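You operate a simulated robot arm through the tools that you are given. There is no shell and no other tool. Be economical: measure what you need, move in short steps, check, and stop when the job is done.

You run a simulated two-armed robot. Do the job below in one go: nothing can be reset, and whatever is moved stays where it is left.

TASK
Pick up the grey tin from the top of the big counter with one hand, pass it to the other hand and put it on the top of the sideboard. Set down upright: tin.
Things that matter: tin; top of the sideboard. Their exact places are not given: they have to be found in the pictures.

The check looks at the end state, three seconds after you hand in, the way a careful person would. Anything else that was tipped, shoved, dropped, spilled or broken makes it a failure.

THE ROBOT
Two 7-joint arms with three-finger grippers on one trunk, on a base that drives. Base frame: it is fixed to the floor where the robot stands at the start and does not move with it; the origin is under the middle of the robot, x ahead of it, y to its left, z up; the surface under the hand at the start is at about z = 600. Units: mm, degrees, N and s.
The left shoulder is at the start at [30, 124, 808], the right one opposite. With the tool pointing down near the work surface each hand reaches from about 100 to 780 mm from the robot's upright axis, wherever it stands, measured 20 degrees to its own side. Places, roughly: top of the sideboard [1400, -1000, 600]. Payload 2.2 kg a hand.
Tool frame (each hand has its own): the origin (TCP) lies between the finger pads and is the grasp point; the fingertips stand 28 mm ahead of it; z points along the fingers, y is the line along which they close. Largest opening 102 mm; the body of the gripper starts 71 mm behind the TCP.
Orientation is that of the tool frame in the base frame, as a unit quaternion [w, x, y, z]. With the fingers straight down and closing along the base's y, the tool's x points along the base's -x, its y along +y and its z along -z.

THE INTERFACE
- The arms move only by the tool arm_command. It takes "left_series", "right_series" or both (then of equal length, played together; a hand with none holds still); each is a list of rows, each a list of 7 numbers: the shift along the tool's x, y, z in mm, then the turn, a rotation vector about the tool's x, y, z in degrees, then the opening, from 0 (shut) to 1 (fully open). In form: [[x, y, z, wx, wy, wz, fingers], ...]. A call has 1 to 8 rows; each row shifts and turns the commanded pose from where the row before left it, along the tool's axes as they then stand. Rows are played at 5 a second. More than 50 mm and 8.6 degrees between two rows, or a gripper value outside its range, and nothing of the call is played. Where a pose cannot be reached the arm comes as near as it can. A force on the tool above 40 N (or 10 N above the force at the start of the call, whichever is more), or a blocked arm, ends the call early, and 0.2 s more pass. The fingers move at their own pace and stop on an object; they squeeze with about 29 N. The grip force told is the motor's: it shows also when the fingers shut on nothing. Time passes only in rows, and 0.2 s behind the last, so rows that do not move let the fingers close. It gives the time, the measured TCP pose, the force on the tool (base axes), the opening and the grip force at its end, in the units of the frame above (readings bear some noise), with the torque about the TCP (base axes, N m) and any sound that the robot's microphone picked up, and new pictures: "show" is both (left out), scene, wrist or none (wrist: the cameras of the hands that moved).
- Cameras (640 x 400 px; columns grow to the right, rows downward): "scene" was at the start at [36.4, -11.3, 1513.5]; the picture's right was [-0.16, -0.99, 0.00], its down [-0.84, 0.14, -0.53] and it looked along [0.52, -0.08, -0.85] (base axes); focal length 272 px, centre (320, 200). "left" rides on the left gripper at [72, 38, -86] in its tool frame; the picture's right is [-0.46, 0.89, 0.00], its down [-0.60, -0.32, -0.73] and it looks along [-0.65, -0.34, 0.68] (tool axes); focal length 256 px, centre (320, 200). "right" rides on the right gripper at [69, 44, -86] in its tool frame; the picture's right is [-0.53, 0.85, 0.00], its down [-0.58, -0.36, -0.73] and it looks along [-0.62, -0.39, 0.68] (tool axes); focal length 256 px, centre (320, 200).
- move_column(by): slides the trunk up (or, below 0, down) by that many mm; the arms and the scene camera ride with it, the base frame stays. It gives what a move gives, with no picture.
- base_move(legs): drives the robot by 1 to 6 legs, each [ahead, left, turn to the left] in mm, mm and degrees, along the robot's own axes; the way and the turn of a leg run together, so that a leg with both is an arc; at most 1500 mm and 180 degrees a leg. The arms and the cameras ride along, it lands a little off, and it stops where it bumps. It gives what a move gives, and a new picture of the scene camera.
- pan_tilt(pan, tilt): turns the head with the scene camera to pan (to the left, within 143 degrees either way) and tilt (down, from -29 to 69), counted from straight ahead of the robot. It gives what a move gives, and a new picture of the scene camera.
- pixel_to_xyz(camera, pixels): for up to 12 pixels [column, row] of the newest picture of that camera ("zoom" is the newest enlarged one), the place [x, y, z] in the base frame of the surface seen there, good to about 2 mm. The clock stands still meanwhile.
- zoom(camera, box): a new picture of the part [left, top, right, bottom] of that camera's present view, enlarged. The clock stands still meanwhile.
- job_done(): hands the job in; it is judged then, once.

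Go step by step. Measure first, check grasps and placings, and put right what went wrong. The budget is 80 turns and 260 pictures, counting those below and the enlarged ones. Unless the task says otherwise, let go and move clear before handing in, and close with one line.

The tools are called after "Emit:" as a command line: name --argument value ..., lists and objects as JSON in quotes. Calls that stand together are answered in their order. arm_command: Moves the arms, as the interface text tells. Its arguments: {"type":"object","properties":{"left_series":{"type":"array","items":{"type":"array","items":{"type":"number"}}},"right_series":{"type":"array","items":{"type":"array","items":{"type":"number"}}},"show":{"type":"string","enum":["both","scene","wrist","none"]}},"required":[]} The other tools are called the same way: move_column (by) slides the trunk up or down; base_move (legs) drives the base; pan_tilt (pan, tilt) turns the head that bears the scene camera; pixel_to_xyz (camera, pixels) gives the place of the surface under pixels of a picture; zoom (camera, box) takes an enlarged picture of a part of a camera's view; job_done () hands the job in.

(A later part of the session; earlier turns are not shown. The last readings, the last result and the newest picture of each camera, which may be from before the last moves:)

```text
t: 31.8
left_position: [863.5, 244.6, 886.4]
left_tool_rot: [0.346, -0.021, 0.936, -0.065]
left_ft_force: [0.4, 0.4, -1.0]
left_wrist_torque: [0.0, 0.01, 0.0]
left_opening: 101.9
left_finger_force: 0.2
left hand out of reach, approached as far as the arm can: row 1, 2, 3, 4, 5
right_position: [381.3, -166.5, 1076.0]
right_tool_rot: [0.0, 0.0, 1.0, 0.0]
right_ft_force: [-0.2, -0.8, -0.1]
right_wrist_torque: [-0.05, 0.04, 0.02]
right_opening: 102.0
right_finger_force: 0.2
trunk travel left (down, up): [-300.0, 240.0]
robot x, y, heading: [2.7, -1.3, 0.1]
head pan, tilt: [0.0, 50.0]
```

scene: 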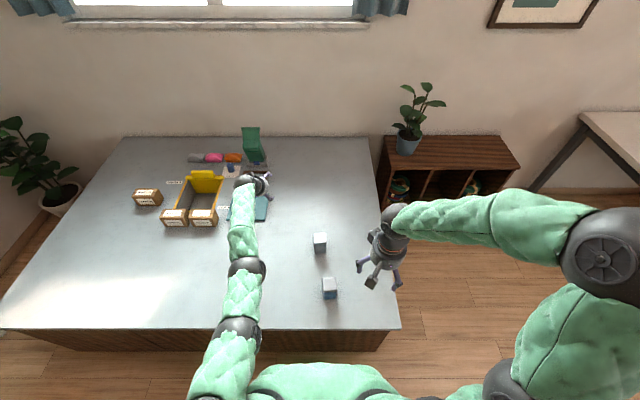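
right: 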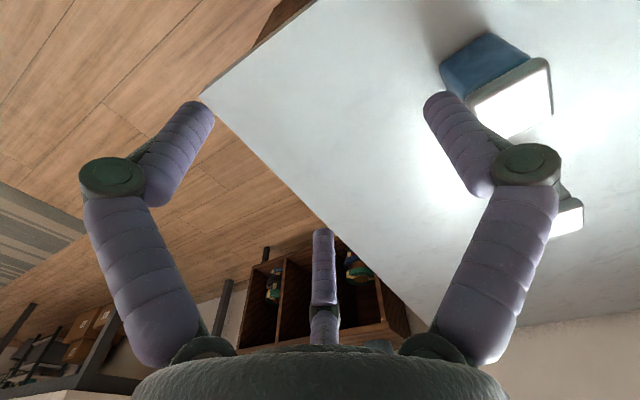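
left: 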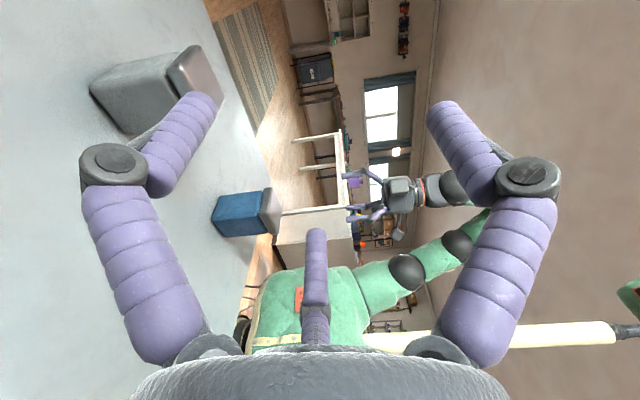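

It slid along the wrong direction, so I'll try motions perpendicular to the arm to get the elbow to flex. First a pure shift to the right, which is clear at z≈886.

Emit:
arm_command --left_series '[[0, -45, 0, 0, 0, 0, 1], [0, -45, 0, 0, 0, 0, 1], [0, -45, 0, 0, 0, 0, 1], [0, -45, 0, 0, 0, 0, 1], [0, -45, 0, 0, 0, 0, 1]]' --show "scene"

Emit:
arm_command --left_series '[[30, 0, -30, 0, 0, 0, 1], [30, 0, -30, 0, 0, 0, 1], [30, 0, -30, 0, 0, 0, 1]]' --show "scene"

```text
t: 33.0
left_position: [875.7, 29.3, 944.8]
left_tool_rot: [0.347, -0.019, 0.936, -0.064]
left_ft_force: [0.8, 0.9, 0.0]
left_wrist_torque: [0.05, -0.01, 0.04]
left_opening: 101.9
left_finger_force: 0.0
left hand out of reach, approached as far as the arm can: row 1, 2, 3
right_position: [381.4, -168.8, 1074.5]
right_tool_rot: [0.0, 0.0, 1.0, 0.0]
right_ft_force: [-1.0, 0.3, -0.3]
right_wrist_torque: [0.03, 0.04, 0.03]
right_opening: 102.2
right_finger_force: 0.1
trunk travel left (down, up): [-300.0, 240.0]
robot x, y, heading: [-0.7, -0.5, 0.1]
head pan, tilt: [0.0, 50.0]
```

scene: 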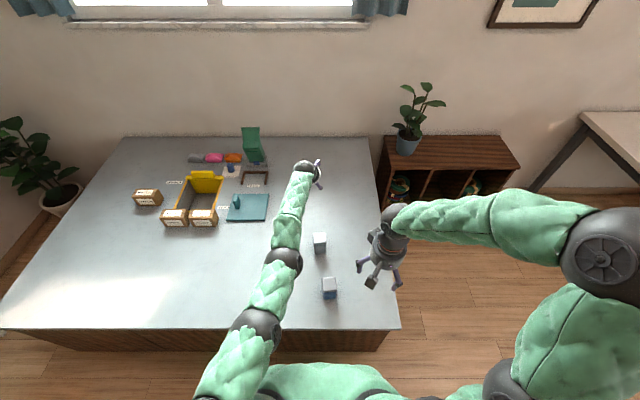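

```text
t: 33.8
left_position: [869.7, 29.8, 944.4]
left_tool_rot: [0.346, -0.02, 0.936, -0.064]
left_ft_force: [0.3, -0.2, 0.5]
left_wrist_torque: [0.01, -0.02, -0.03]
left_opening: 101.9
left_finger_force: 0.1
left hand out of reach, approached as far as the arm can: row 1, 2, 3
right_position: [381.7, -166.9, 1075.6]
right_tool_rot: [0.0, 0.0, 1.0, 0.001]
right_ft_force: [0.5, -0.1, 0.6]
right_wrist_torque: [-0.02, 0.04, 0.02]
right_opening: 101.9
right_finger_force: 0.0
trunk travel left (down, up): [-300.0, 240.0]
robot x, y, heading: [1.4, -1.3, 0.3]
head pan, tilt: [0.0, 50.0]
```

scene: 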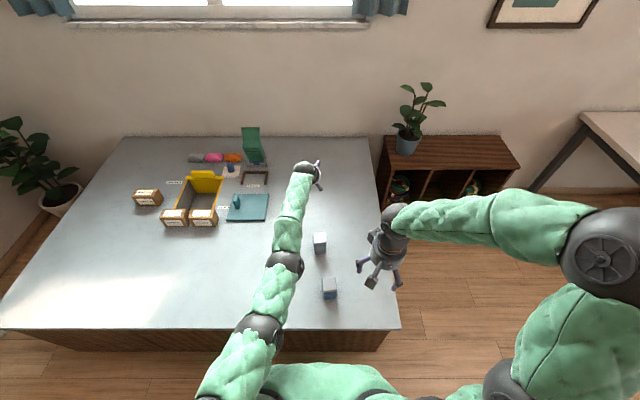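

In rows 4–5 the pose was reachable again, so the elbow may free up. I'll try down and slightly back from here.

Emit:
arm_command --left_series '[[30, 0, 25, 0, 0, 0, 1], [30, 0, 25, 0, 0, 0, 1], [30, 0, 25, 0, 0, 0, 1], [30, 0, 25, 0, 0, 0, 1]]' --show "scene"

```text
t: 34.8
left_position: [839.8, 9.6, 796.7]
left_tool_rot: [0.348, -0.02, 0.935, -0.065]
left_ft_force: [0.1, 0.5, 1.6]
left_wrist_torque: [0.0, 0.14, 0.01]
left_opening: 102.1
left_finger_force: 0.1
left hand out of reach, approached as far as the arm can: row 1, 4
right_position: [382.7, -166.9, 1074.4]
right_tool_rot: [0.0, 0.0, 1.0, 0.001]
right_ft_force: [0.0, -0.8, 0.8]
right_wrist_torque: [0.0, 0.02, 0.02]
right_opening: 101.9
right_finger_force: 0.1
trunk travel left (down, up): [-300.0, 240.0]
robot x, y, heading: [-2.5, 1.8, 0.0]
head pan, tilt: [0.0, 50.0]
```

scene: 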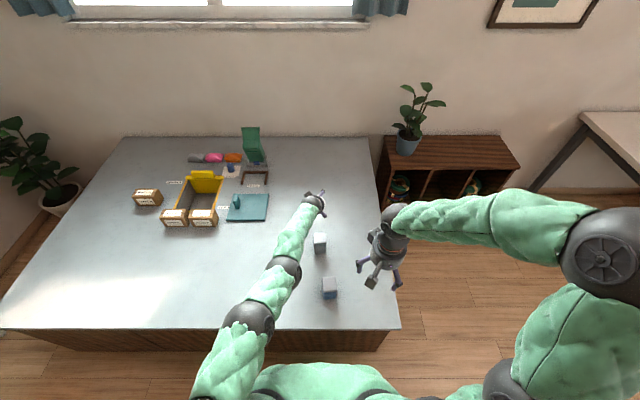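

The arm moved down and the elbow seems to be bending now. I'll try back and left at this height, which is clear above the tin.

Emit:
arm_command --left_series '[[15, 30, -22, 0, 0, 0, 1], [15, 30, -22, 0, 0, 0, 1], [15, 30, -22, 0, 0, 0, 1], [15, 30, -22, 0, 0, 0, 1]]' --show "scene"

```text
t: 35.8
left_position: [734.4, 133.9, 806.9]
left_tool_rot: [0.347, -0.02, 0.935, -0.064]
left_ft_force: [-0.6, 0.2, -0.4]
left_wrist_torque: [-0.01, 0.01, 0.01]
left_opening: 101.9
left_finger_force: 0.0
right_position: [381.5, -166.0, 1074.7]
right_tool_rot: [0.0, 0.0, 1.0, 0.0]
right_ft_force: [-0.3, 0.9, -0.5]
right_wrist_torque: [0.01, 0.0, 0.0]
right_opening: 101.9
right_finger_force: 0.0
trunk travel left (down, up): [-300.0, 240.0]
robot x, y, heading: [-1.2, -2.2, -0.3]
head pan, tilt: [0.0, 50.0]
```

scene: 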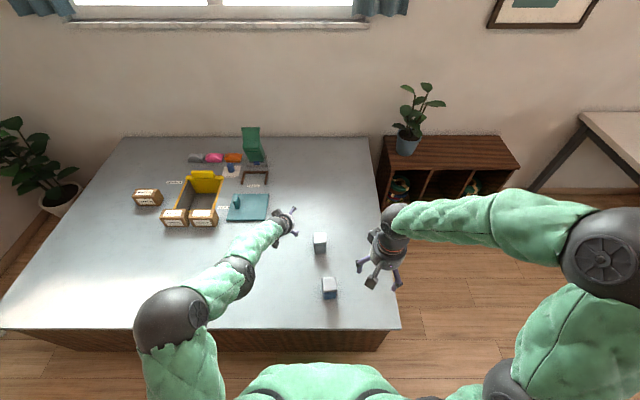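

The arm is free again. I'll bring the hand back to a comfortable place and straighten the wrist to straight down.

Emit:
arm_command --left_series '[[14.5, 18, -36.5, 0, 0, 0, 1], [14.5, 18, -36.5, 0, 0, 0, 1], [14.5, 18, -36.5, 0, 0, 0, 1], [14.5, 18, -36.5, 0, 0, 0, 1], [14.5, 18, -36.5, 0, 0, 0, 1], [14.5, 18, -36.5, 0, 0, 0, 1]]' --show "none"

Emit:
arm_command --left_series '[[0, 0, 0, -1.5, 8.14, 0.47, 1], [0, 0, 0, -1.5, 8.14, 0.47, 1], [0, 0, 0, -1.5, 8.14, 0.47, 1], [0, 0, 0, -1.5, 8.14, 0.47, 1], [0, 0, 0, -1.5, 8.14, 0.47, 1]]' --show "scene"

```text
t: 37.2
left_position: [574.1, 223.4, 911.7]
left_tool_rot: [0.338, -0.028, 0.939, -0.056]
left_ft_force: [-0.3, -1.1, 0.2]
left_wrist_torque: [0.04, -0.01, -0.01]
left_opening: 102.1
left_finger_force: 0.1
left hand out of reach, approached as far as the arm can: row 3, 4, 5, 6
right_position: [382.8, -166.6, 1074.9]
right_tool_rot: [0.0, 0.0, 1.0, 0.0]
right_ft_force: [-0.5, 0.3, 0.5]
right_wrist_torque: [0.0, -0.04, 0.0]
right_opening: 102.1
right_finger_force: 0.0
trunk travel left (down, up): [-300.0, 240.0]
robot x, y, heading: [-1.1, 0.6, -0.1]
head pan, tilt: [0.0, 50.0]
```

```text
t: 38.4
left_position: [576.0, 221.1, 911.1]
left_tool_rot: [-0.002, 0.001, 1.0, 0.0]
left_ft_force: [1.1, -0.4, 0.8]
left_wrist_torque: [0.04, 0.03, 0.01]
left_opening: 101.8
left_finger_force: 0.0
right_position: [382.4, -167.7, 1074.2]
right_tool_rot: [0.0, 0.0, 1.0, 0.001]
right_ft_force: [0.3, -0.8, 0.5]
right_wrist_torque: [0.02, 0.01, -0.03]
right_opening: 102.3
right_finger_force: 0.1
trunk travel left (down, up): [-300.0, 240.0]
robot x, y, heading: [-0.1, -1.5, -0.2]
head pan, tilt: [0.0, 50.0]
```

scene: 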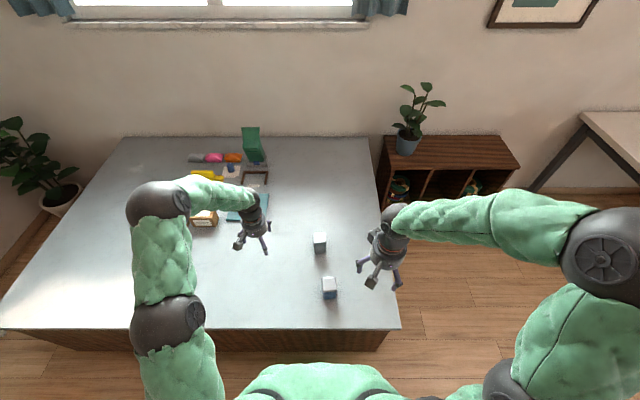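

The left hand is straight down at (576, 221). I'll raise it and draw it back, and turn the right hand the first half of the way (about its x) to horizontal.

Emit:
arm_command --left_series '[[20, 15, -30, 0, 0, 0, 1], [20, 15, -30, 0, 0, 0, 1], [20, 15, -30, 0, 0, 0, 1], [20, 15, -30, 0, 0, 0, 1], [0, 0, 0, 0, 0, 0, 1], [0, 0, 0, 0, 0, 0, 1]]' --right_series '[[0, 0, 0, -7.5, 0, 0, 1], [0, 0, 0, -7.5, 0, 0, 1], [0, 0, 0, -7.5, 0, 0, 1], [0, 0, 0, -7.5, 0, 0, 1], [0, 0, 0, -7.5, 0, 0, 1], [0, 0, 0, -7.5, 0, 0, 1]]' --show "scene"

```text
t: 39.8
left_position: [495.3, 282.3, 1030.4]
left_tool_rot: [-0.001, 0.0, 1.0, 0.0]
left_ft_force: [-0.9, -0.1, -0.7]
left_wrist_torque: [0.01, 0.05, -0.01]
left_opening: 102.0
left_finger_force: 0.0
right_position: [382.9, -166.6, 1074.8]
right_tool_rot: [0.001, 0.0, 0.923, 0.384]
right_ft_force: [-0.4, -0.3, 0.5]
right_wrist_torque: [0.01, 0.01, -0.02]
right_opening: 101.8
right_finger_force: 0.1
trunk travel left (down, up): [-300.0, 240.0]
robot x, y, heading: [1.1, -0.9, -0.1]
head pan, tilt: [0.0, 50.0]
```

scene: 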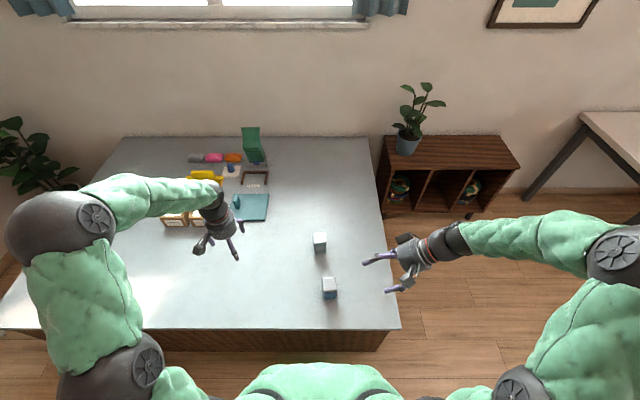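

Both moved as intended. I'll turn the right hand the remaining 45°.

Emit:
arm_command --right_series '[[0, 0, 0, -7.5, 0, 0, 1], [0, 0, 0, -7.5, 0, 0, 1], [0, 0, 0, -7.5, 0, 0, 1], [0, 0, 0, -7.5, 0, 0, 1], [0, 0, 0, -7.5, 0, 0, 1], [0, 0, 0, -7.5, 0, 0, 1], [0, 0, 0, 0, 5, 0, 1]]' --show "scene"

```text
t: 41.4
left_position: [495.8, 282.2, 1030.4]
left_tool_rot: [0.0, 0.001, 1.0, -0.001]
left_ft_force: [-0.5, 0.0, 0.5]
left_wrist_torque: [-0.03, 0.02, -0.02]
left_opening: 101.9
left_finger_force: 0.1
right_position: [383.0, -167.4, 1075.0]
right_tool_rot: [-0.031, -0.032, 0.706, 0.707]
right_ft_force: [0.5, 0.6, 0.1]
right_wrist_torque: [-0.01, -0.01, 0.01]
right_opening: 102.2
right_finger_force: 0.0
trunk travel left (down, up): [-300.0, 240.0]
robot x, y, heading: [-3.2, -1.1, -0.0]
head pan, tilt: [0.0, 50.0]
```

scene: 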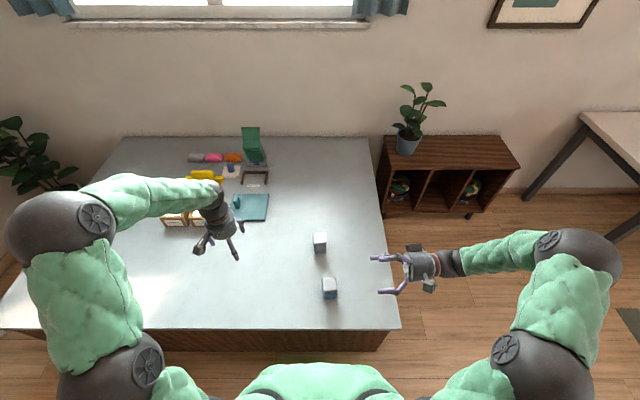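

The right hand is horizontal with its single finger up. I'll carry it out to beside the tin while still high.

Emit:
arm_command --right_series '[[-43.1, -21.9, -1.6, 0, 0, 0, 1], [-43.1, -21.9, -1.6, 0, 0, 0, 1], [-43.1, -21.9, -1.6, 0, 0, 0, 1], [-43.1, -21.9, -1.6, 0, 0, 0, 1], [-43.1, -21.9, -1.6, 0, 0, 0, 1], [-43.1, -21.9, -1.6, 0, 0, 0, 1], [-43.1, -21.9, -1.6, 0, 0, 0, 1], [-43.1, -21.9, -1.6, 0, 0, 0, 1]]' --show "scene"

```text
t: 43.2
left_position: [495.6, 282.5, 1030.8]
left_tool_rot: [-0.001, 0.001, 1.0, 0.0]
left_ft_force: [-0.4, -0.7, 1.1]
left_wrist_torque: [0.06, 0.02, -0.01]
left_opening: 102.2
left_finger_force: 0.0
right_position: [648.5, -152.0, 937.7]
right_tool_rot: [-0.032, -0.031, 0.706, 0.707]
right_ft_force: [-0.1, 0.5, -0.2]
right_wrist_torque: [0.05, -0.01, -0.02]
right_opening: 102.0
right_finger_force: 0.0
right hand out of reach, approached as far as the arm can: row 7, 8
trunk travel left (down, up): [-300.0, 240.0]
robot x, y, heading: [1.8, -2.0, 0.1]
head pan, tilt: [0.0, 50.0]
```

scene: 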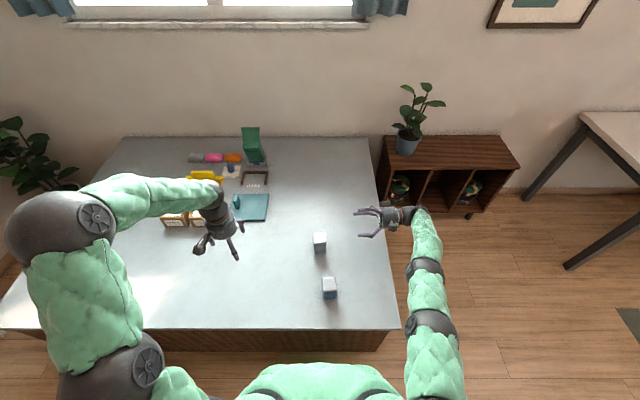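

The right hand tops out at x≈648, so it can't reach the tin horizontally from here. The handover geometry works in reverse order too, so the left hand will pick from above by the lid, and the right hand will take it horizontally close to the robot and set it down. First I'll bring the right hand back.

Emit:
arm_command --right_series '[[30, 10, -5, 0, 0, 0, 1], [40, 20, -10, 0, 0, 0, 1], [40, 20, -10, 0, 0, 0, 1], [40, 20, -10, 0, 0, 0, 1], [40, 20, -10, 0, 0, 0, 1]]' --show "scene"

```text
t: 44.4
left_position: [494.3, 282.6, 1030.7]
left_tool_rot: [-0.001, -0.001, 1.0, 0.001]
left_ft_force: [-0.1, -0.5, -1.0]
left_wrist_torque: [0.01, -0.03, 0.02]
left_opening: 101.7
left_finger_force: 0.0
right_position: [463.0, -213.1, 1024.7]
right_tool_rot: [-0.032, -0.032, 0.706, 0.707]
right_ft_force: [-1.1, 0.3, 0.8]
right_wrist_torque: [0.0, 0.03, 0.0]
right_opening: 102.1
right_finger_force: 0.1
trunk travel left (down, up): [-300.0, 240.0]
robot x, y, heading: [-1.1, -1.9, 0.2]
head pan, tilt: [0.0, 50.0]
```

scene: 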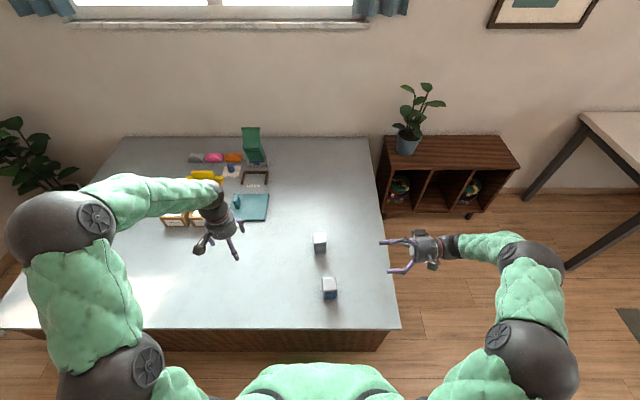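

The right hand is back. Now I'll lower the trunk and re-measure the tin.

Emit:
move_column --by -200

Emit:
arm_command --left_series '[[-36, -47, 0, 0, 0, -1, 1], [-36, -47, 0, 0, 0, -1, 1], [-36, -47, 0, 0, 0, -1, 1], [0, 0, 0, 0, 0, -2, 1]]' --show "none"

Emit:
zoom --camera "scene" --box '[270, 180, 370, 280]'

```text
t: 46.6
left_position: [495.5, 284.0, 830.3]
left_tool_rot: [-0.001, 0.001, 1.0, 0.0]
left_ft_force: [0.2, 0.0, 0.2]
left_wrist_torque: [0.0, 0.02, 0.0]
left_opening: 102.2
left_finger_force: 0.1
right_position: [466.4, -212.8, 825.6]
right_tool_rot: [-0.03, -0.031, 0.707, 0.706]
right_ft_force: [-0.6, -0.1, 0.0]
right_wrist_torque: [-0.01, 0.02, -0.01]
right_opening: 101.8
right_finger_force: 0.1
trunk travel left (down, up): [-100.0, 440.0]
robot x, y, heading: [-0.3, 1.3, -0.1]
head pan, tilt: [0.0, 50.0]
```

```text
refused: row 1 steps farther than a row can; nothing moved
```

```text
4.00 times, centred on (320, 230) of scene
```

zoom: 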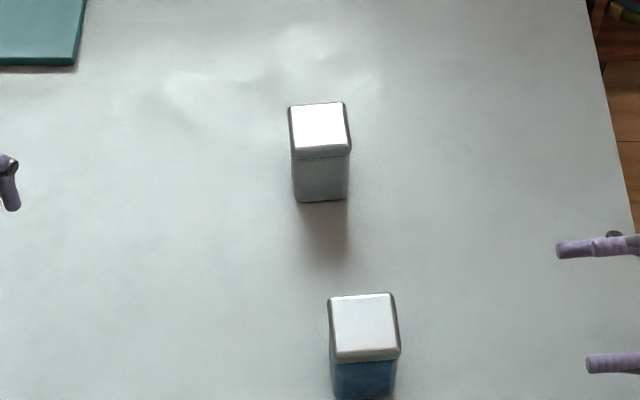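

Emit:
pixel_to_xyz --camera "zoom" --pixels '[[294, 110], [340, 106], [346, 142], [299, 148], [320, 127], [302, 190], [342, 188]]'

Emit:
arm_command --left_series '[[-29, -38, 0, 0, 0, -1, 1], [-29, -38, 0, 0, 0, -1, 1], [-29, -38, 0, 0, 0, -1, 1], [-29, -38, 0, 0, 0, -1, 1], [0, 0, 0, 0, 0, -1, 1]]' --show "none"

```text
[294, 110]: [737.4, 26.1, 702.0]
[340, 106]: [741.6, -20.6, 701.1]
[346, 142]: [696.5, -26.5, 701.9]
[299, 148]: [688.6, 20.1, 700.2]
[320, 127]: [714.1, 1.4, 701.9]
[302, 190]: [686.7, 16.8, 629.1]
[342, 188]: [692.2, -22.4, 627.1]
```

```text
t: 47.8
left_position: [616.2, 133.6, 831.7]
left_tool_rot: [0.0, -0.044, 0.999, 0.0]
left_ft_force: [0.5, 0.1, 0.5]
left_wrist_torque: [0.0, 0.03, 0.0]
left_opening: 102.0
left_finger_force: 0.1
right_position: [466.0, -212.4, 825.6]
right_tool_rot: [-0.031, -0.03, 0.706, 0.706]
right_ft_force: [0.0, 0.1, -0.5]
right_wrist_torque: [0.03, 0.01, 0.01]
right_opening: 101.9
right_finger_force: 0.1
trunk travel left (down, up): [-100.0, 440.0]
robot x, y, heading: [-4.6, 0.3, -0.1]
head pan, tilt: [0.0, 50.0]
```

The tin hasn't moved: centre ≈ (716, 0.5), yaw 5°. I'll move the left hand above it.

Emit:
arm_command --left_series '[[-21.9, -36.1, 0, 0, 0, 0, 1], [-21.9, -36.1, 0, 0, 0, 0, 1], [-21.9, -36.1, 0, 0, 0, 0, 1], [-21.9, -36.1, 0, 0, 0, 0, 1], [0, 0, 0, 0, 0, 0, 1]]' --show "both"

```text
t: 49.0
left_position: [716.1, 0.5, 833.1]
left_tool_rot: [-0.002, -0.043, 0.999, 0.0]
left_ft_force: [0.2, 0.3, -0.8]
left_wrist_torque: [0.01, 0.02, -0.02]
left_opening: 102.0
left_finger_force: 0.0
right_position: [466.2, -213.7, 823.2]
right_tool_rot: [-0.031, -0.031, 0.706, 0.706]
right_ft_force: [-0.3, 0.7, -0.1]
right_wrist_torque: [-0.01, 0.01, 0.03]
right_opening: 102.2
right_finger_force: 0.1
trunk travel left (down, up): [-100.0, 440.0]
robot x, y, heading: [0.7, -0.8, -0.3]
head pan, tilt: [0.0, 50.0]
```

scene: 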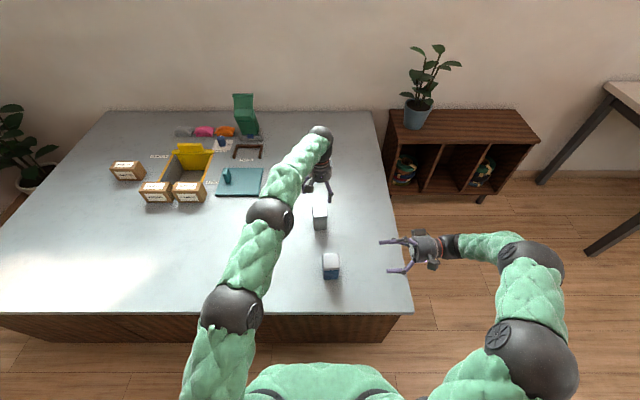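
left: 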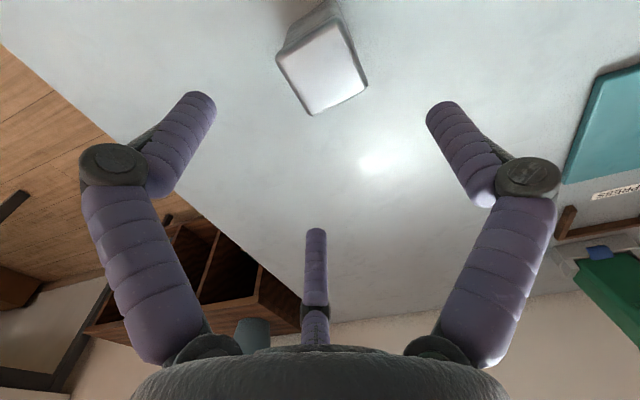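

The hand is centred over the tin at (716, 0.5). I'll descend, with a small 3 mm shift in y.

Emit:
arm_command --left_series '[[0, -3, 25, 0, 0, 0, 1], [0, 0, 25, 0, 0, 0, 1], [0, 0, 25, 0, 0, 0, 1], [0, 0, 25, 0, 0, 0, 1], [0, 0, 0, 0, 0, 0, 1]]' --show "wrist"

```text
t: 50.2
left_position: [715.6, -4.7, 729.9]
left_tool_rot: [0.0, -0.043, 0.999, 0.0]
left_ft_force: [-0.4, 0.3, -0.3]
left_wrist_torque: [-0.02, 0.02, 0.02]
left_opening: 102.2
left_finger_force: 0.1
right_position: [465.7, -214.5, 825.5]
right_tool_rot: [-0.031, -0.031, 0.707, 0.706]
right_ft_force: [-0.6, -0.4, 0.1]
right_wrist_torque: [0.03, -0.04, -0.04]
right_opening: 102.3
right_finger_force: 0.1
trunk travel left (down, up): [-100.0, 440.0]
robot x, y, heading: [-0.4, 1.2, 0.1]
head pan, tilt: [0.0, 50.0]
```

left: 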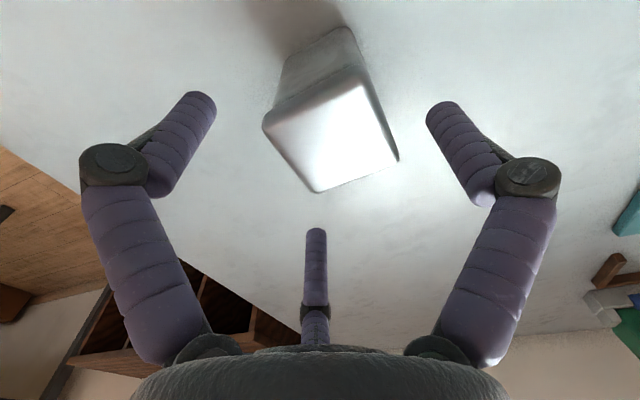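

Still aligned. I'll go down the last 25 mm and close gently.

Emit:
arm_command --left_series '[[0, 1, 25, 0, 0, 0, 1], [0, 0, 0, 0, 0, 0, 0.8], [0, 0, 0, 0, 0, 0, 0.7], [0, 0, 0, 0, 0, 0, 0.62], [0, 0, 0, 0, 0, 0, 0.5], [0, 0, 0, 0, 0, 0, 0], [0, 0, 0, 0, 0, 0, 0], [0, 0, 0, 0, 0, 0, 0]]' --show "both"

```text
t: 52.0
left_position: [716.1, -4.3, 705.6]
left_tool_rot: [-0.001, -0.044, 0.999, -0.001]
left_ft_force: [0.5, 1.6, 3.9]
left_wrist_torque: [0.18, -0.03, 0.0]
left_opening: 71.6
left_finger_force: 29.1
right_position: [465.8, -214.3, 825.4]
right_tool_rot: [-0.031, -0.031, 0.707, 0.706]
right_ft_force: [-0.2, 0.1, 0.7]
right_wrist_torque: [0.02, -0.02, 0.02]
right_opening: 101.8
right_finger_force: 0.1
trunk travel left (down, up): [-100.0, 440.0]
robot x, y, heading: [-3.7, 0.1, 0.1]
head pan, tilt: [0.0, 50.0]
```

scene: 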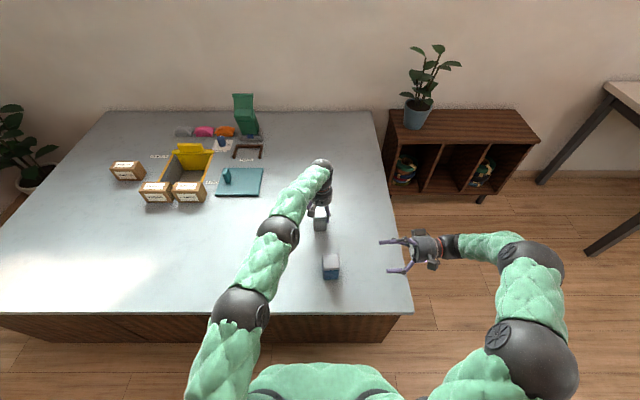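
left: 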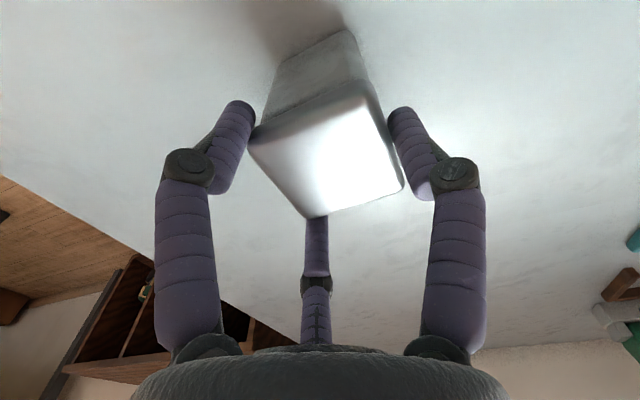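

The fingers stopped on the tin at 71.6 mm with 29 N. I'll lift a little and check the hold.

Emit:
arm_command --left_series '[[0, 0, -4, 0, 0, 0, 0], [0, 0, -8, 0, 0, 0, 0], [0, 0, -10, 0, 0, 0, 0], [0, 0, -15, 0, 0, 0, 0]]' --show "both"

```text
t: 53.0
left_position: [714.9, -6.8, 742.2]
left_tool_rot: [-0.001, -0.043, 0.999, 0.0]
left_ft_force: [0.0, -0.2, 0.2]
left_wrist_torque: [-0.01, -0.01, 0.02]
left_opening: 1.3
left_finger_force: 28.9
right_position: [465.6, -213.2, 825.1]
right_tool_rot: [-0.031, -0.031, 0.706, 0.707]
right_ft_force: [-0.7, -0.6, -0.4]
right_wrist_torque: [0.01, 0.0, 0.01]
right_opening: 101.9
right_finger_force: 0.0
trunk travel left (down, up): [-100.0, 440.0]
robot x, y, heading: [-1.0, -3.1, 0.0]
head pan, tilt: [0.0, 50.0]
```

scene: 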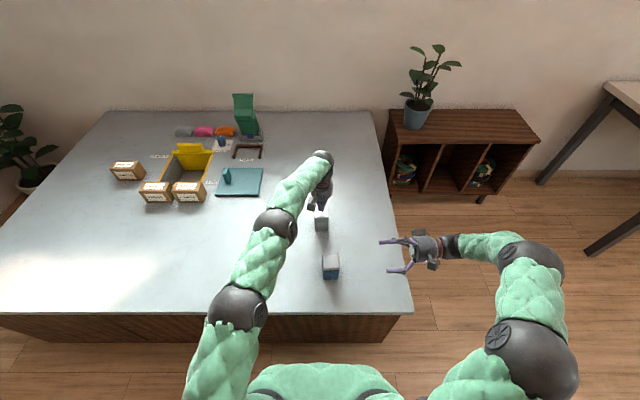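
left: 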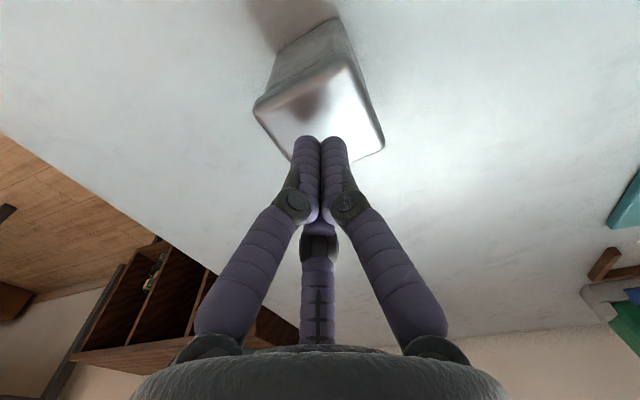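

The tin slipped out during the lift and stayed upright on the counter, so the lid grip was too shallow. I'll open above it, re-measure, and grip deeper.

Emit:
arm_command --left_series '[[0, 0, -40, 0, 0, 0, 0.2], [0, 30, -10, 0, 0, 0, 1], [0, 40, 0, 0, 0, 0, 1], [0, 40, 0, 0, 0, 0, 1]]' --show "none"

Emit:
zoom --camera "scene" --box '[290, 185, 350, 245]'

```text
t: 54.0
left_position: [706.3, 102.2, 792.2]
left_tool_rot: [-0.001, -0.043, 0.999, -0.001]
left_ft_force: [-0.3, -0.2, -0.2]
left_wrist_torque: [0.01, 0.0, 0.02]
left_opening: 101.8
left_finger_force: 0.0
right_position: [465.4, -213.9, 825.3]
right_tool_rot: [-0.031, -0.031, 0.706, 0.707]
right_ft_force: [-0.5, 0.2, -0.1]
right_wrist_torque: [0.03, 0.0, 0.0]
right_opening: 102.0
right_finger_force: 0.0
trunk travel left (down, up): [-100.0, 440.0]
robot x, y, heading: [1.8, 0.9, -0.2]
head pan, tilt: [0.0, 50.0]
```

```text
6.67 times, centred on (320, 215) of scene
```

zoom: 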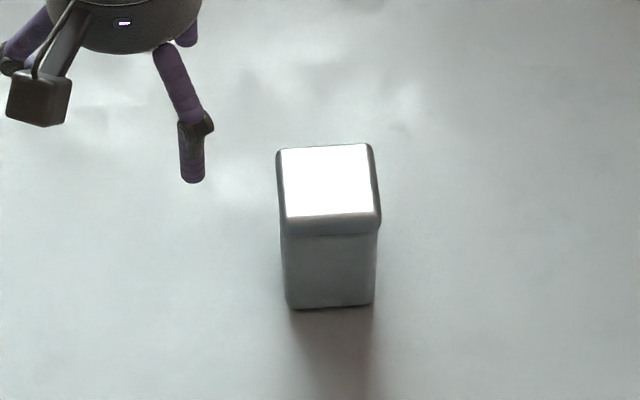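

Emit:
pixel_to_xyz --camera "zoom" --pixels '[[285, 156], [365, 150], [372, 206], [292, 212], [328, 180], [293, 296], [368, 292], [300, 250], [360, 247], [282, 222], [378, 214]]'

```text
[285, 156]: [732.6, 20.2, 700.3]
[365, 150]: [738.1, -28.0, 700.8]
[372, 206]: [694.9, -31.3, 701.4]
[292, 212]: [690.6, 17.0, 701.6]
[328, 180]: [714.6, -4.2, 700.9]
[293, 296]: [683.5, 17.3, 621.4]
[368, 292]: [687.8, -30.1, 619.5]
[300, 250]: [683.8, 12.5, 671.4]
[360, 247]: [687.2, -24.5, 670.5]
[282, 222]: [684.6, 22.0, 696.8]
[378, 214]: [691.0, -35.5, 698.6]
```

The closing pushed the tin to about (714, −6), still upright with yaw 5°. I'll re-approach, grip 14 mm deeper than before (TCP z≈691), and squeeze longer.

Emit:
arm_command --left_series '[[2, -36, 0, 0, 0, 0, 1], [0, -36, 0, 0, 0, 0, 1], [0, -36, 0, 0, 0, 0, 1], [0, 0, 22, 0, 0, 0, 1], [0, 0, 0, 0, 0, 0, 1]]' --show "wrist"

```text
t: 55.2
left_position: [711.9, -2.4, 769.8]
left_tool_rot: [-0.001, -0.043, 0.999, 0.001]
left_ft_force: [-0.1, -0.1, 0.4]
left_wrist_torque: [0.0, -0.01, 0.0]
left_opening: 101.9
left_finger_force: 0.1
right_position: [466.5, -213.3, 825.3]
right_tool_rot: [-0.031, -0.031, 0.707, 0.706]
right_ft_force: [-0.2, 0.3, -0.1]
right_wrist_torque: [-0.01, 0.02, -0.03]
right_opening: 101.9
right_finger_force: 0.1
trunk travel left (down, up): [-100.0, 440.0]
robot x, y, heading: [1.2, -0.4, -0.1]
head pan, tilt: [0.0, 50.0]
```

left: 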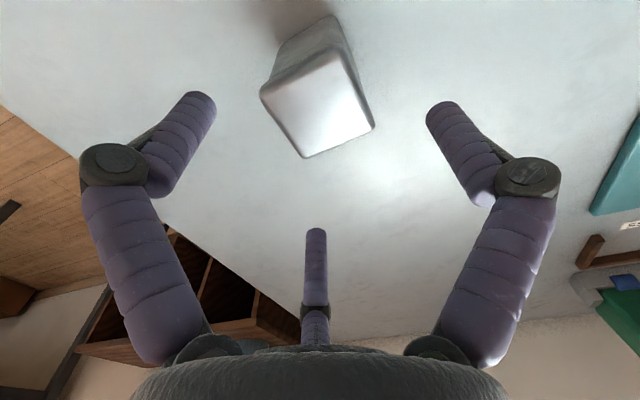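

Emit:
arm_command --left_series '[[-2.4, -2, 26, 0, 0, 0, 1], [0, 0, 26, 0, 0, 0, 1], [0, 0, 26, 0, 0, 0, 1], [0, 0, 0, 0, 0, 0, 0.7], [0, 0, 0, 0, 0, 0, 0.5], [0, 0, 0, 0, 0, 0, 0], [0, 0, 0, 0, 0, 0, 0], [0, 0, 0, 0, 0, 0, 0]]' --show "none"

Emit:
arm_command --left_series '[[0, 0, 0, 0, 0, 0, 0], [0, 0, -2, 0, 0, 0, 0], [0, 0, -4, 0, 0, 0, 0], [0, 0, -4, 0, 0, 0, 0]]' --show "both"

```text
t: 57.0
left_position: [715.9, -3.0, 691.5]
left_tool_rot: [-0.001, -0.043, 0.999, 0.0]
left_ft_force: [-0.1, -1.8, 2.6]
left_wrist_torque: [0.0, -0.07, -0.04]
left_opening: 70.4
left_finger_force: 29.4
right_position: [466.0, -213.2, 825.5]
right_tool_rot: [-0.031, -0.031, 0.706, 0.707]
right_ft_force: [-0.1, 0.1, -0.1]
right_wrist_torque: [0.01, -0.02, -0.01]
right_opening: 102.0
right_finger_force: 0.0
trunk travel left (down, up): [-100.0, 440.0]
robot x, y, heading: [2.6, 0.8, 0.0]
head pan, tilt: [0.0, 50.0]
```

```text
t: 58.0
left_position: [715.6, -4.8, 699.9]
left_tool_rot: [-0.002, -0.043, 0.999, 0.0]
left_ft_force: [-0.3, -0.7, -1.1]
left_wrist_torque: [0.0, 0.0, -0.01]
left_opening: 70.3
left_finger_force: 29.1
right_position: [465.4, -213.0, 824.2]
right_tool_rot: [-0.031, -0.031, 0.706, 0.706]
right_ft_force: [0.8, 0.8, 0.0]
right_wrist_torque: [-0.03, 0.02, -0.03]
right_opening: 102.0
right_finger_force: 0.1
trunk travel left (down, up): [-100.0, 440.0]
robot x, y, heading: [1.9, 3.8, -0.1]
head pan, tilt: [0.0, 50.0]
```

scene: 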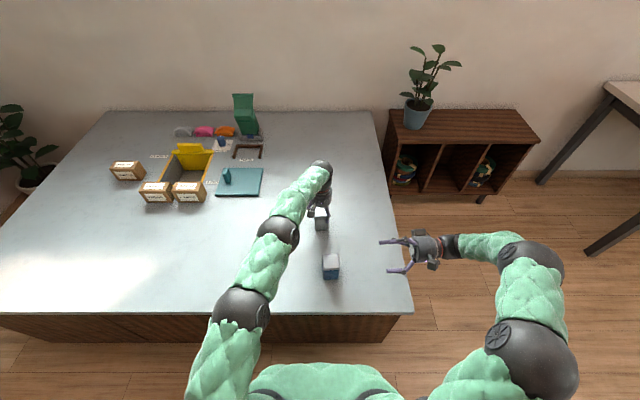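
left: 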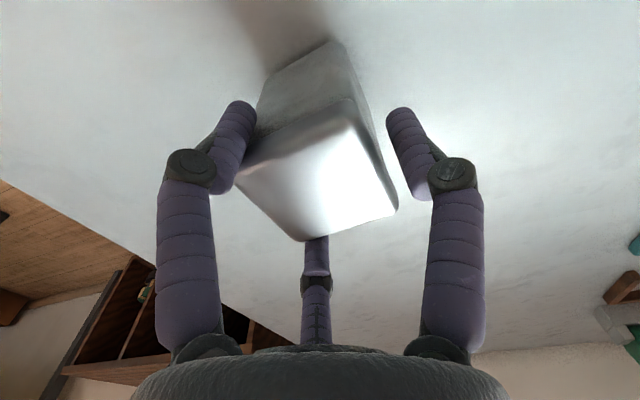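

It's still at 70 mm opening after an 8 mm rise. I'll zoom to see whether the tin is off the counter.

Emit:
arm_command --left_series '[[0, 0, -6, 0, 0, 0, 0], [0, 0, -6, 0, 0, 0, 0]]' --show "wrist"

Emit:
zoom --camera "scene" --box '[280, 165, 360, 245]'

```text
t: 58.6
left_position: [714.8, -5.1, 714.4]
left_tool_rot: [-0.001, -0.043, 0.999, 0.001]
left_ft_force: [-0.7, -0.4, -0.9]
left_wrist_torque: [0.0, 0.0, 0.01]
left_opening: 70.4
left_finger_force: 29.4
right_position: [466.5, -213.9, 824.3]
right_tool_rot: [-0.031, -0.031, 0.707, 0.706]
right_ft_force: [-1.0, -0.6, 0.0]
right_wrist_torque: [-0.04, 0.0, 0.01]
right_opening: 102.1
right_finger_force: 0.1
trunk travel left (down, up): [-100.0, 440.0]
robot x, y, heading: [2.4, -1.5, 0.2]
head pan, tilt: [0.0, 50.0]
```

left: 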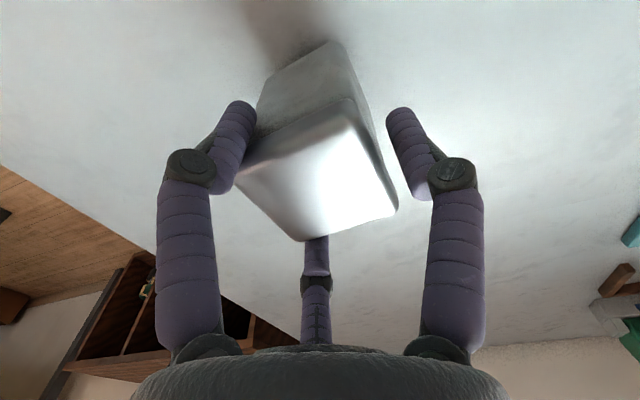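

```text
5.00 times, centred on (320, 205) of scene
```

zoom: 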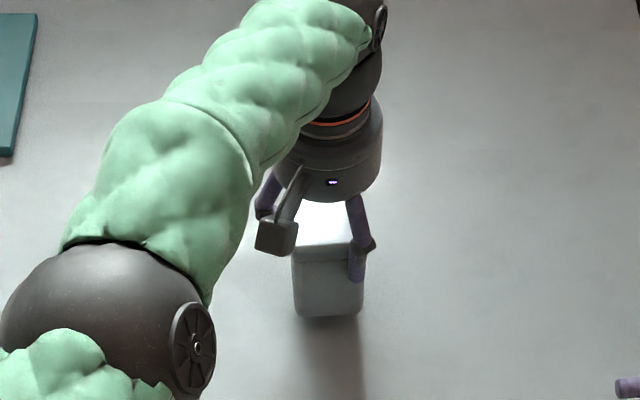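

The tin is clearly held, since it stays fixed in the wrist view while the counter falls away. I'll lift it straight up and then bring it towards the robot.

Emit:
arm_command --left_series '[[0, 0, -25, 0, 0, 0, 0], [0, 0, -35, 0, 0, 0, 0], [0, 0, -35, 0, 0, 0, 0], [0, 0, -35, 0, 0, 0, 0], [0, 0, -30, 0, 0, 0, 0]]' --show "none"

Emit:
arm_command --left_series '[[25, 5, 0, 0, 0, 0, 0], [35, 8, 0, 0, 0, 0, 0], [35, 8, 0, 0, 0, 0, 0], [35, 8, 0, 0, 0, 0, 0], [35, 8, 0, 0, 0, 0, 0], [35, 8, 0, 0, 0, 0, 0], [25, 5, 0, 0, 0, 0, 0]]' --show "both"

```text
t: 59.8
left_position: [718.3, -6.2, 872.8]
left_tool_rot: [-0.001, -0.043, 0.999, -0.001]
left_ft_force: [0.3, -0.4, -0.5]
left_wrist_torque: [0.04, -0.02, 0.0]
left_opening: 70.5
left_finger_force: 28.7
right_position: [466.2, -213.0, 825.1]
right_tool_rot: [-0.031, -0.031, 0.706, 0.707]
right_ft_force: [-0.6, -0.4, 0.7]
right_wrist_torque: [-0.02, -0.03, -0.02]
right_opening: 102.0
right_finger_force: 0.1
trunk travel left (down, up): [-100.0, 440.0]
robot x, y, heading: [-1.5, 0.1, 0.1]
head pan, tilt: [0.0, 50.0]
```

```text
t: 61.4
left_position: [485.0, 25.2, 874.9]
left_tool_rot: [-0.001, -0.043, 0.999, -0.001]
left_ft_force: [-0.8, -0.4, -0.5]
left_wrist_torque: [0.02, -0.03, -0.03]
left_opening: 70.6
left_finger_force: 28.8
right_position: [466.3, -213.8, 824.5]
right_tool_rot: [-0.031, -0.031, 0.706, 0.707]
right_ft_force: [-0.8, -0.2, 0.4]
right_wrist_torque: [0.0, 0.02, 0.01]
right_opening: 102.0
right_finger_force: 0.1
trunk travel left (down, up): [-100.0, 440.0]
robot x, y, heading: [-1.6, -1.6, -0.1]
head pan, tilt: [0.0, 50.0]
```

scene: 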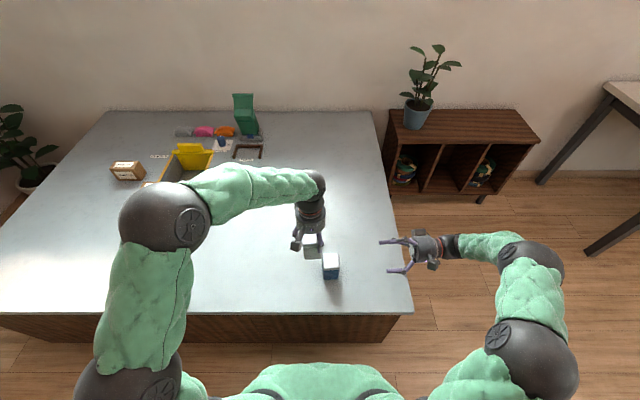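
left: 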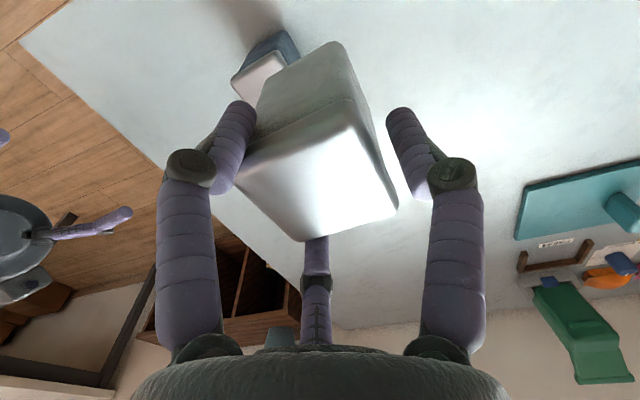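

The tin is held upright at (485, 25). I'll measure exactly where it sits in the hand.

Emit:
pixel_to_xyz --camera "left" --pixels '[[350, 140], [305, 220], [385, 200], [250, 170], [320, 180], [340, 60], [270, 100], [375, 140]]'

Emit:
zoom --camera "scene" --box '[260, 200, 360, 290]'

Emit:
pixel_to_xyz --camera "zoom" --pixels '[[300, 310], [330, 340], [370, 340], [300, 360], [385, 330]]'

```text
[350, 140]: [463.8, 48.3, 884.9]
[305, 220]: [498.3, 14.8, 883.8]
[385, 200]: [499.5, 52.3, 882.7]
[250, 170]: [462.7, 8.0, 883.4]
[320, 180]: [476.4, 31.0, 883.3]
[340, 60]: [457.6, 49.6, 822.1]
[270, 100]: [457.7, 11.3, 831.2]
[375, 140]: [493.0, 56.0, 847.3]
```

```text
4.44 times, centred on (310, 245) of scene
```

zoom: 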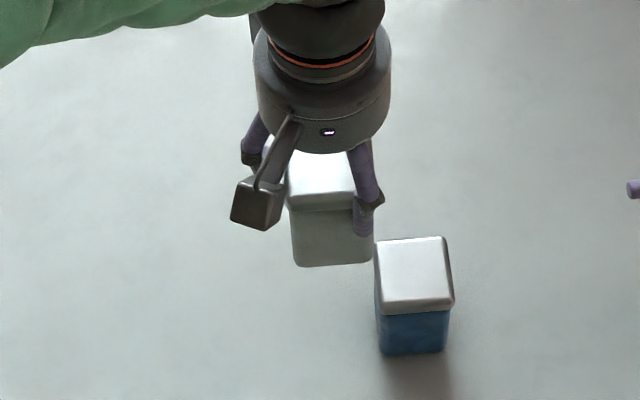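

```text
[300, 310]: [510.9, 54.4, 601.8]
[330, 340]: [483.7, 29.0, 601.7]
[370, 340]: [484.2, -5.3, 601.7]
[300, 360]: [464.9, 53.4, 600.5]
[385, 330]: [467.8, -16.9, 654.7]
```

Emit:
pixel_to_xyz --camera "zoom" --pixels '[[298, 240], [310, 240], [325, 240], [340, 240], [348, 240], [300, 258], [340, 258], [366, 252], [294, 190], [345, 188]]'

```text
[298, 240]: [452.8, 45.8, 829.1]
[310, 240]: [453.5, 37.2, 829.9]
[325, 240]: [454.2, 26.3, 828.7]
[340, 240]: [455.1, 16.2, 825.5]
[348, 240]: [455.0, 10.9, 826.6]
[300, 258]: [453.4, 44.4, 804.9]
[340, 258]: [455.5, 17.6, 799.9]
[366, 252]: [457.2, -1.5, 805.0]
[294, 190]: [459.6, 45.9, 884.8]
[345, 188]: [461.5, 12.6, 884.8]
```

The tin's centre is ≈ (483, 27), its top is at z 884 and the yaw is 5°. I'll bring the right hand to its pre-grasp spot in line with it.

Emit:
arm_command --right_series '[[-12.6, 7.7, 33.4, 0, 0, 0, 1], [-12.6, 7.7, 33.4, 0, 0, 0, 1], [-12.6, 7.7, 33.4, 0, 0, 0, 1], [0, 0, 0, 0, 0, 0, 1]]' --show "both"

```text
t: 62.4
left_position: [486.0, 25.2, 875.3]
left_tool_rot: [-0.001, -0.043, 0.999, 0.0]
left_ft_force: [-0.5, -0.1, -1.6]
left_wrist_torque: [0.05, 0.02, -0.01]
left_opening: 70.4
left_finger_force: 28.9
right_position: [492.9, -110.6, 848.4]
right_tool_rot: [-0.031, -0.031, 0.706, 0.706]
right_ft_force: [-0.4, 0.0, 0.1]
right_wrist_torque: [-0.01, -0.02, 0.01]
right_opening: 101.8
right_finger_force: 0.0
trunk travel left (down, up): [-100.0, 440.0]
robot x, y, heading: [1.6, -1.2, 0.1]
head pan, tilt: [0.0, 50.0]
```

scene: 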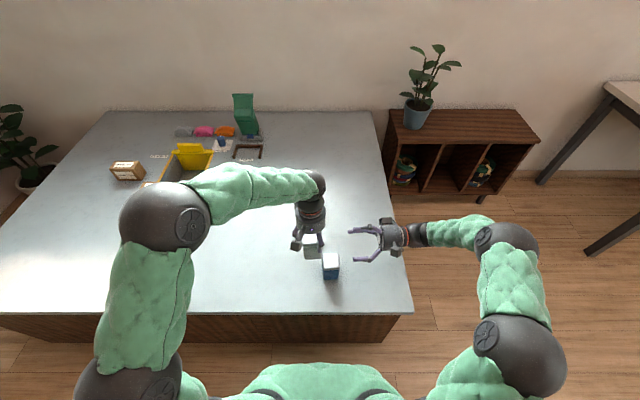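
right: 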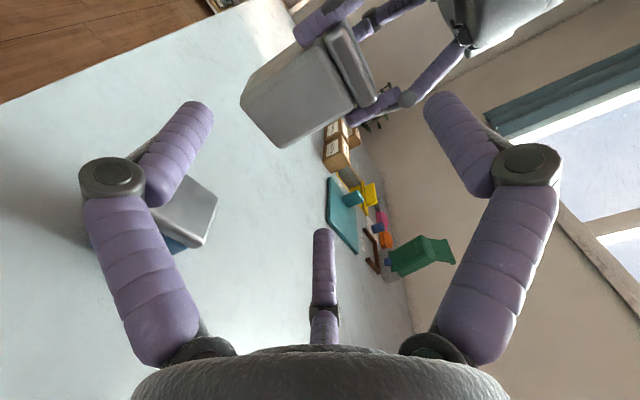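

The tin is lined up ahead, with the top finger set to pass over its lid. I'll advance half way and check.

Emit:
arm_command --right_series '[[0, 0, 25, 0, 0, 0, 1], [0, 0, 25, 0, 0, 0, 1], [0, 0, 25, 0, 0, 0, 1], [0, 0, 0, 0, 0, 0, 1]]' --show "both"

Emit:
zoom --camera "scene" --box '[270, 190, 430, 290]'

```text
t: 63.4
left_position: [485.7, 26.4, 874.2]
left_tool_rot: [0.0, -0.043, 0.999, 0.0]
left_ft_force: [0.1, 0.1, -1.0]
left_wrist_torque: [0.0, 0.0, 0.0]
left_opening: 70.5
left_finger_force: 29.0
right_position: [488.6, -35.3, 848.6]
right_tool_rot: [-0.031, -0.031, 0.707, 0.706]
right_ft_force: [-0.3, -0.1, 0.2]
right_wrist_torque: [0.0, 0.03, 0.0]
right_opening: 101.9
right_finger_force: 0.1
trunk travel left (down, up): [-100.0, 440.0]
robot x, y, heading: [-2.5, -2.3, -0.1]
head pan, tilt: [0.0, 50.0]
```

scene: 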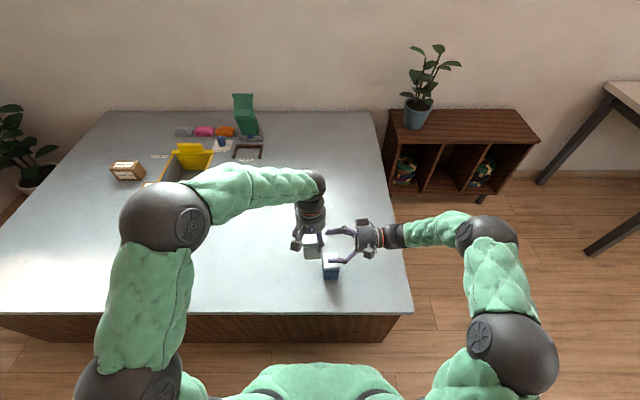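
right: 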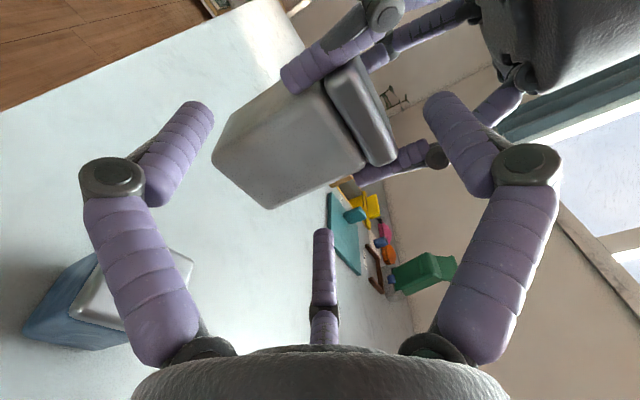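

```text
4.00 times, centred on (350, 240) of scene
```

zoom: 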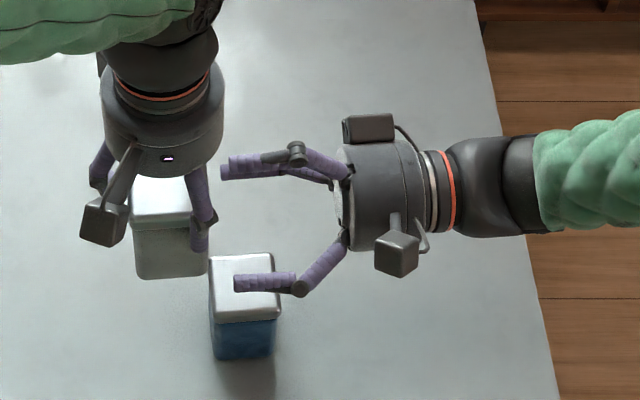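

Everything clears: the top finger is above the lid and the side fingers straddle the body. I'll advance the last 58 mm slowly.

Emit:
arm_command --right_series '[[2, 1, 12, 0, 0, 0, 1], [0, 1, 12, 0, 0, 0, 1], [0, 1, 12, 0, 0, 0, 1], [0, 0, 12, 0, 0, 0, 1], [0, 0, 9, 0, 0, 0, 1], [0, 0, 0, 0, 0, 0, 1]]' --show "both"

Emit:
zoom --camera "scene" --box '[270, 190, 430, 290]'

```text
t: 64.8
left_position: [484.7, 25.6, 874.1]
left_tool_rot: [-0.001, -0.043, 0.999, 0.0]
left_ft_force: [0.8, -0.4, -1.5]
left_wrist_torque: [-0.03, 0.01, 0.02]
left_opening: 70.2
left_finger_force: 28.7
right_position: [481.2, 21.8, 851.7]
right_tool_rot: [-0.03, -0.031, 0.706, 0.707]
right_ft_force: [0.2, -0.5, -0.3]
right_wrist_torque: [0.0, 0.0, 0.03]
right_opening: 101.9
right_finger_force: 0.0
trunk travel left (down, up): [-100.0, 440.0]
robot x, y, heading: [1.9, -1.0, 0.2]
head pan, tilt: [0.0, 50.0]
```

scene: 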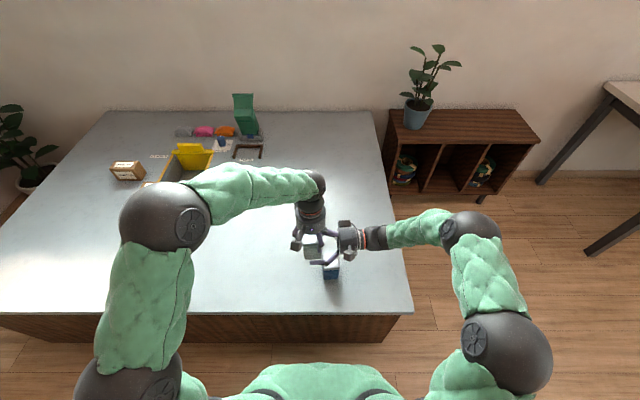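
right: 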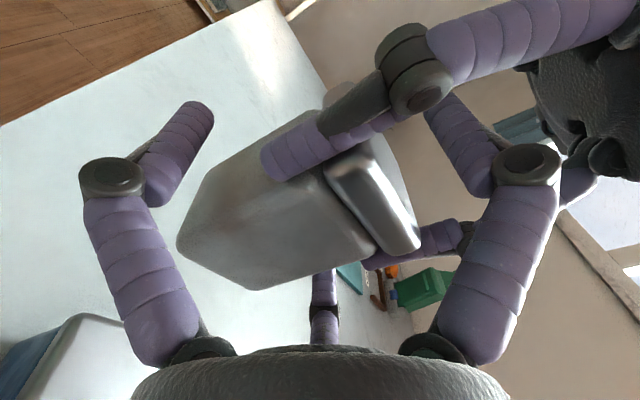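

```text
4.00 times, centred on (350, 240) of scene
```

zoom: 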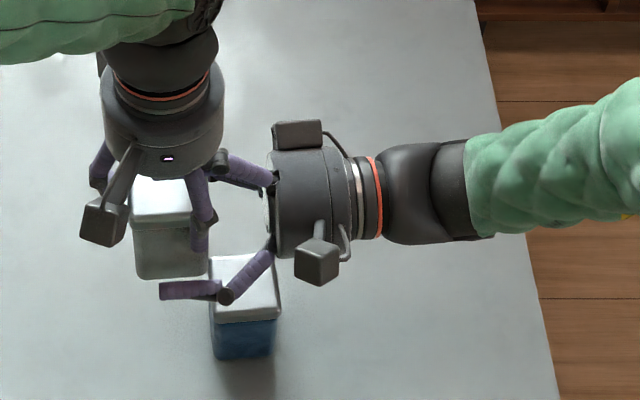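

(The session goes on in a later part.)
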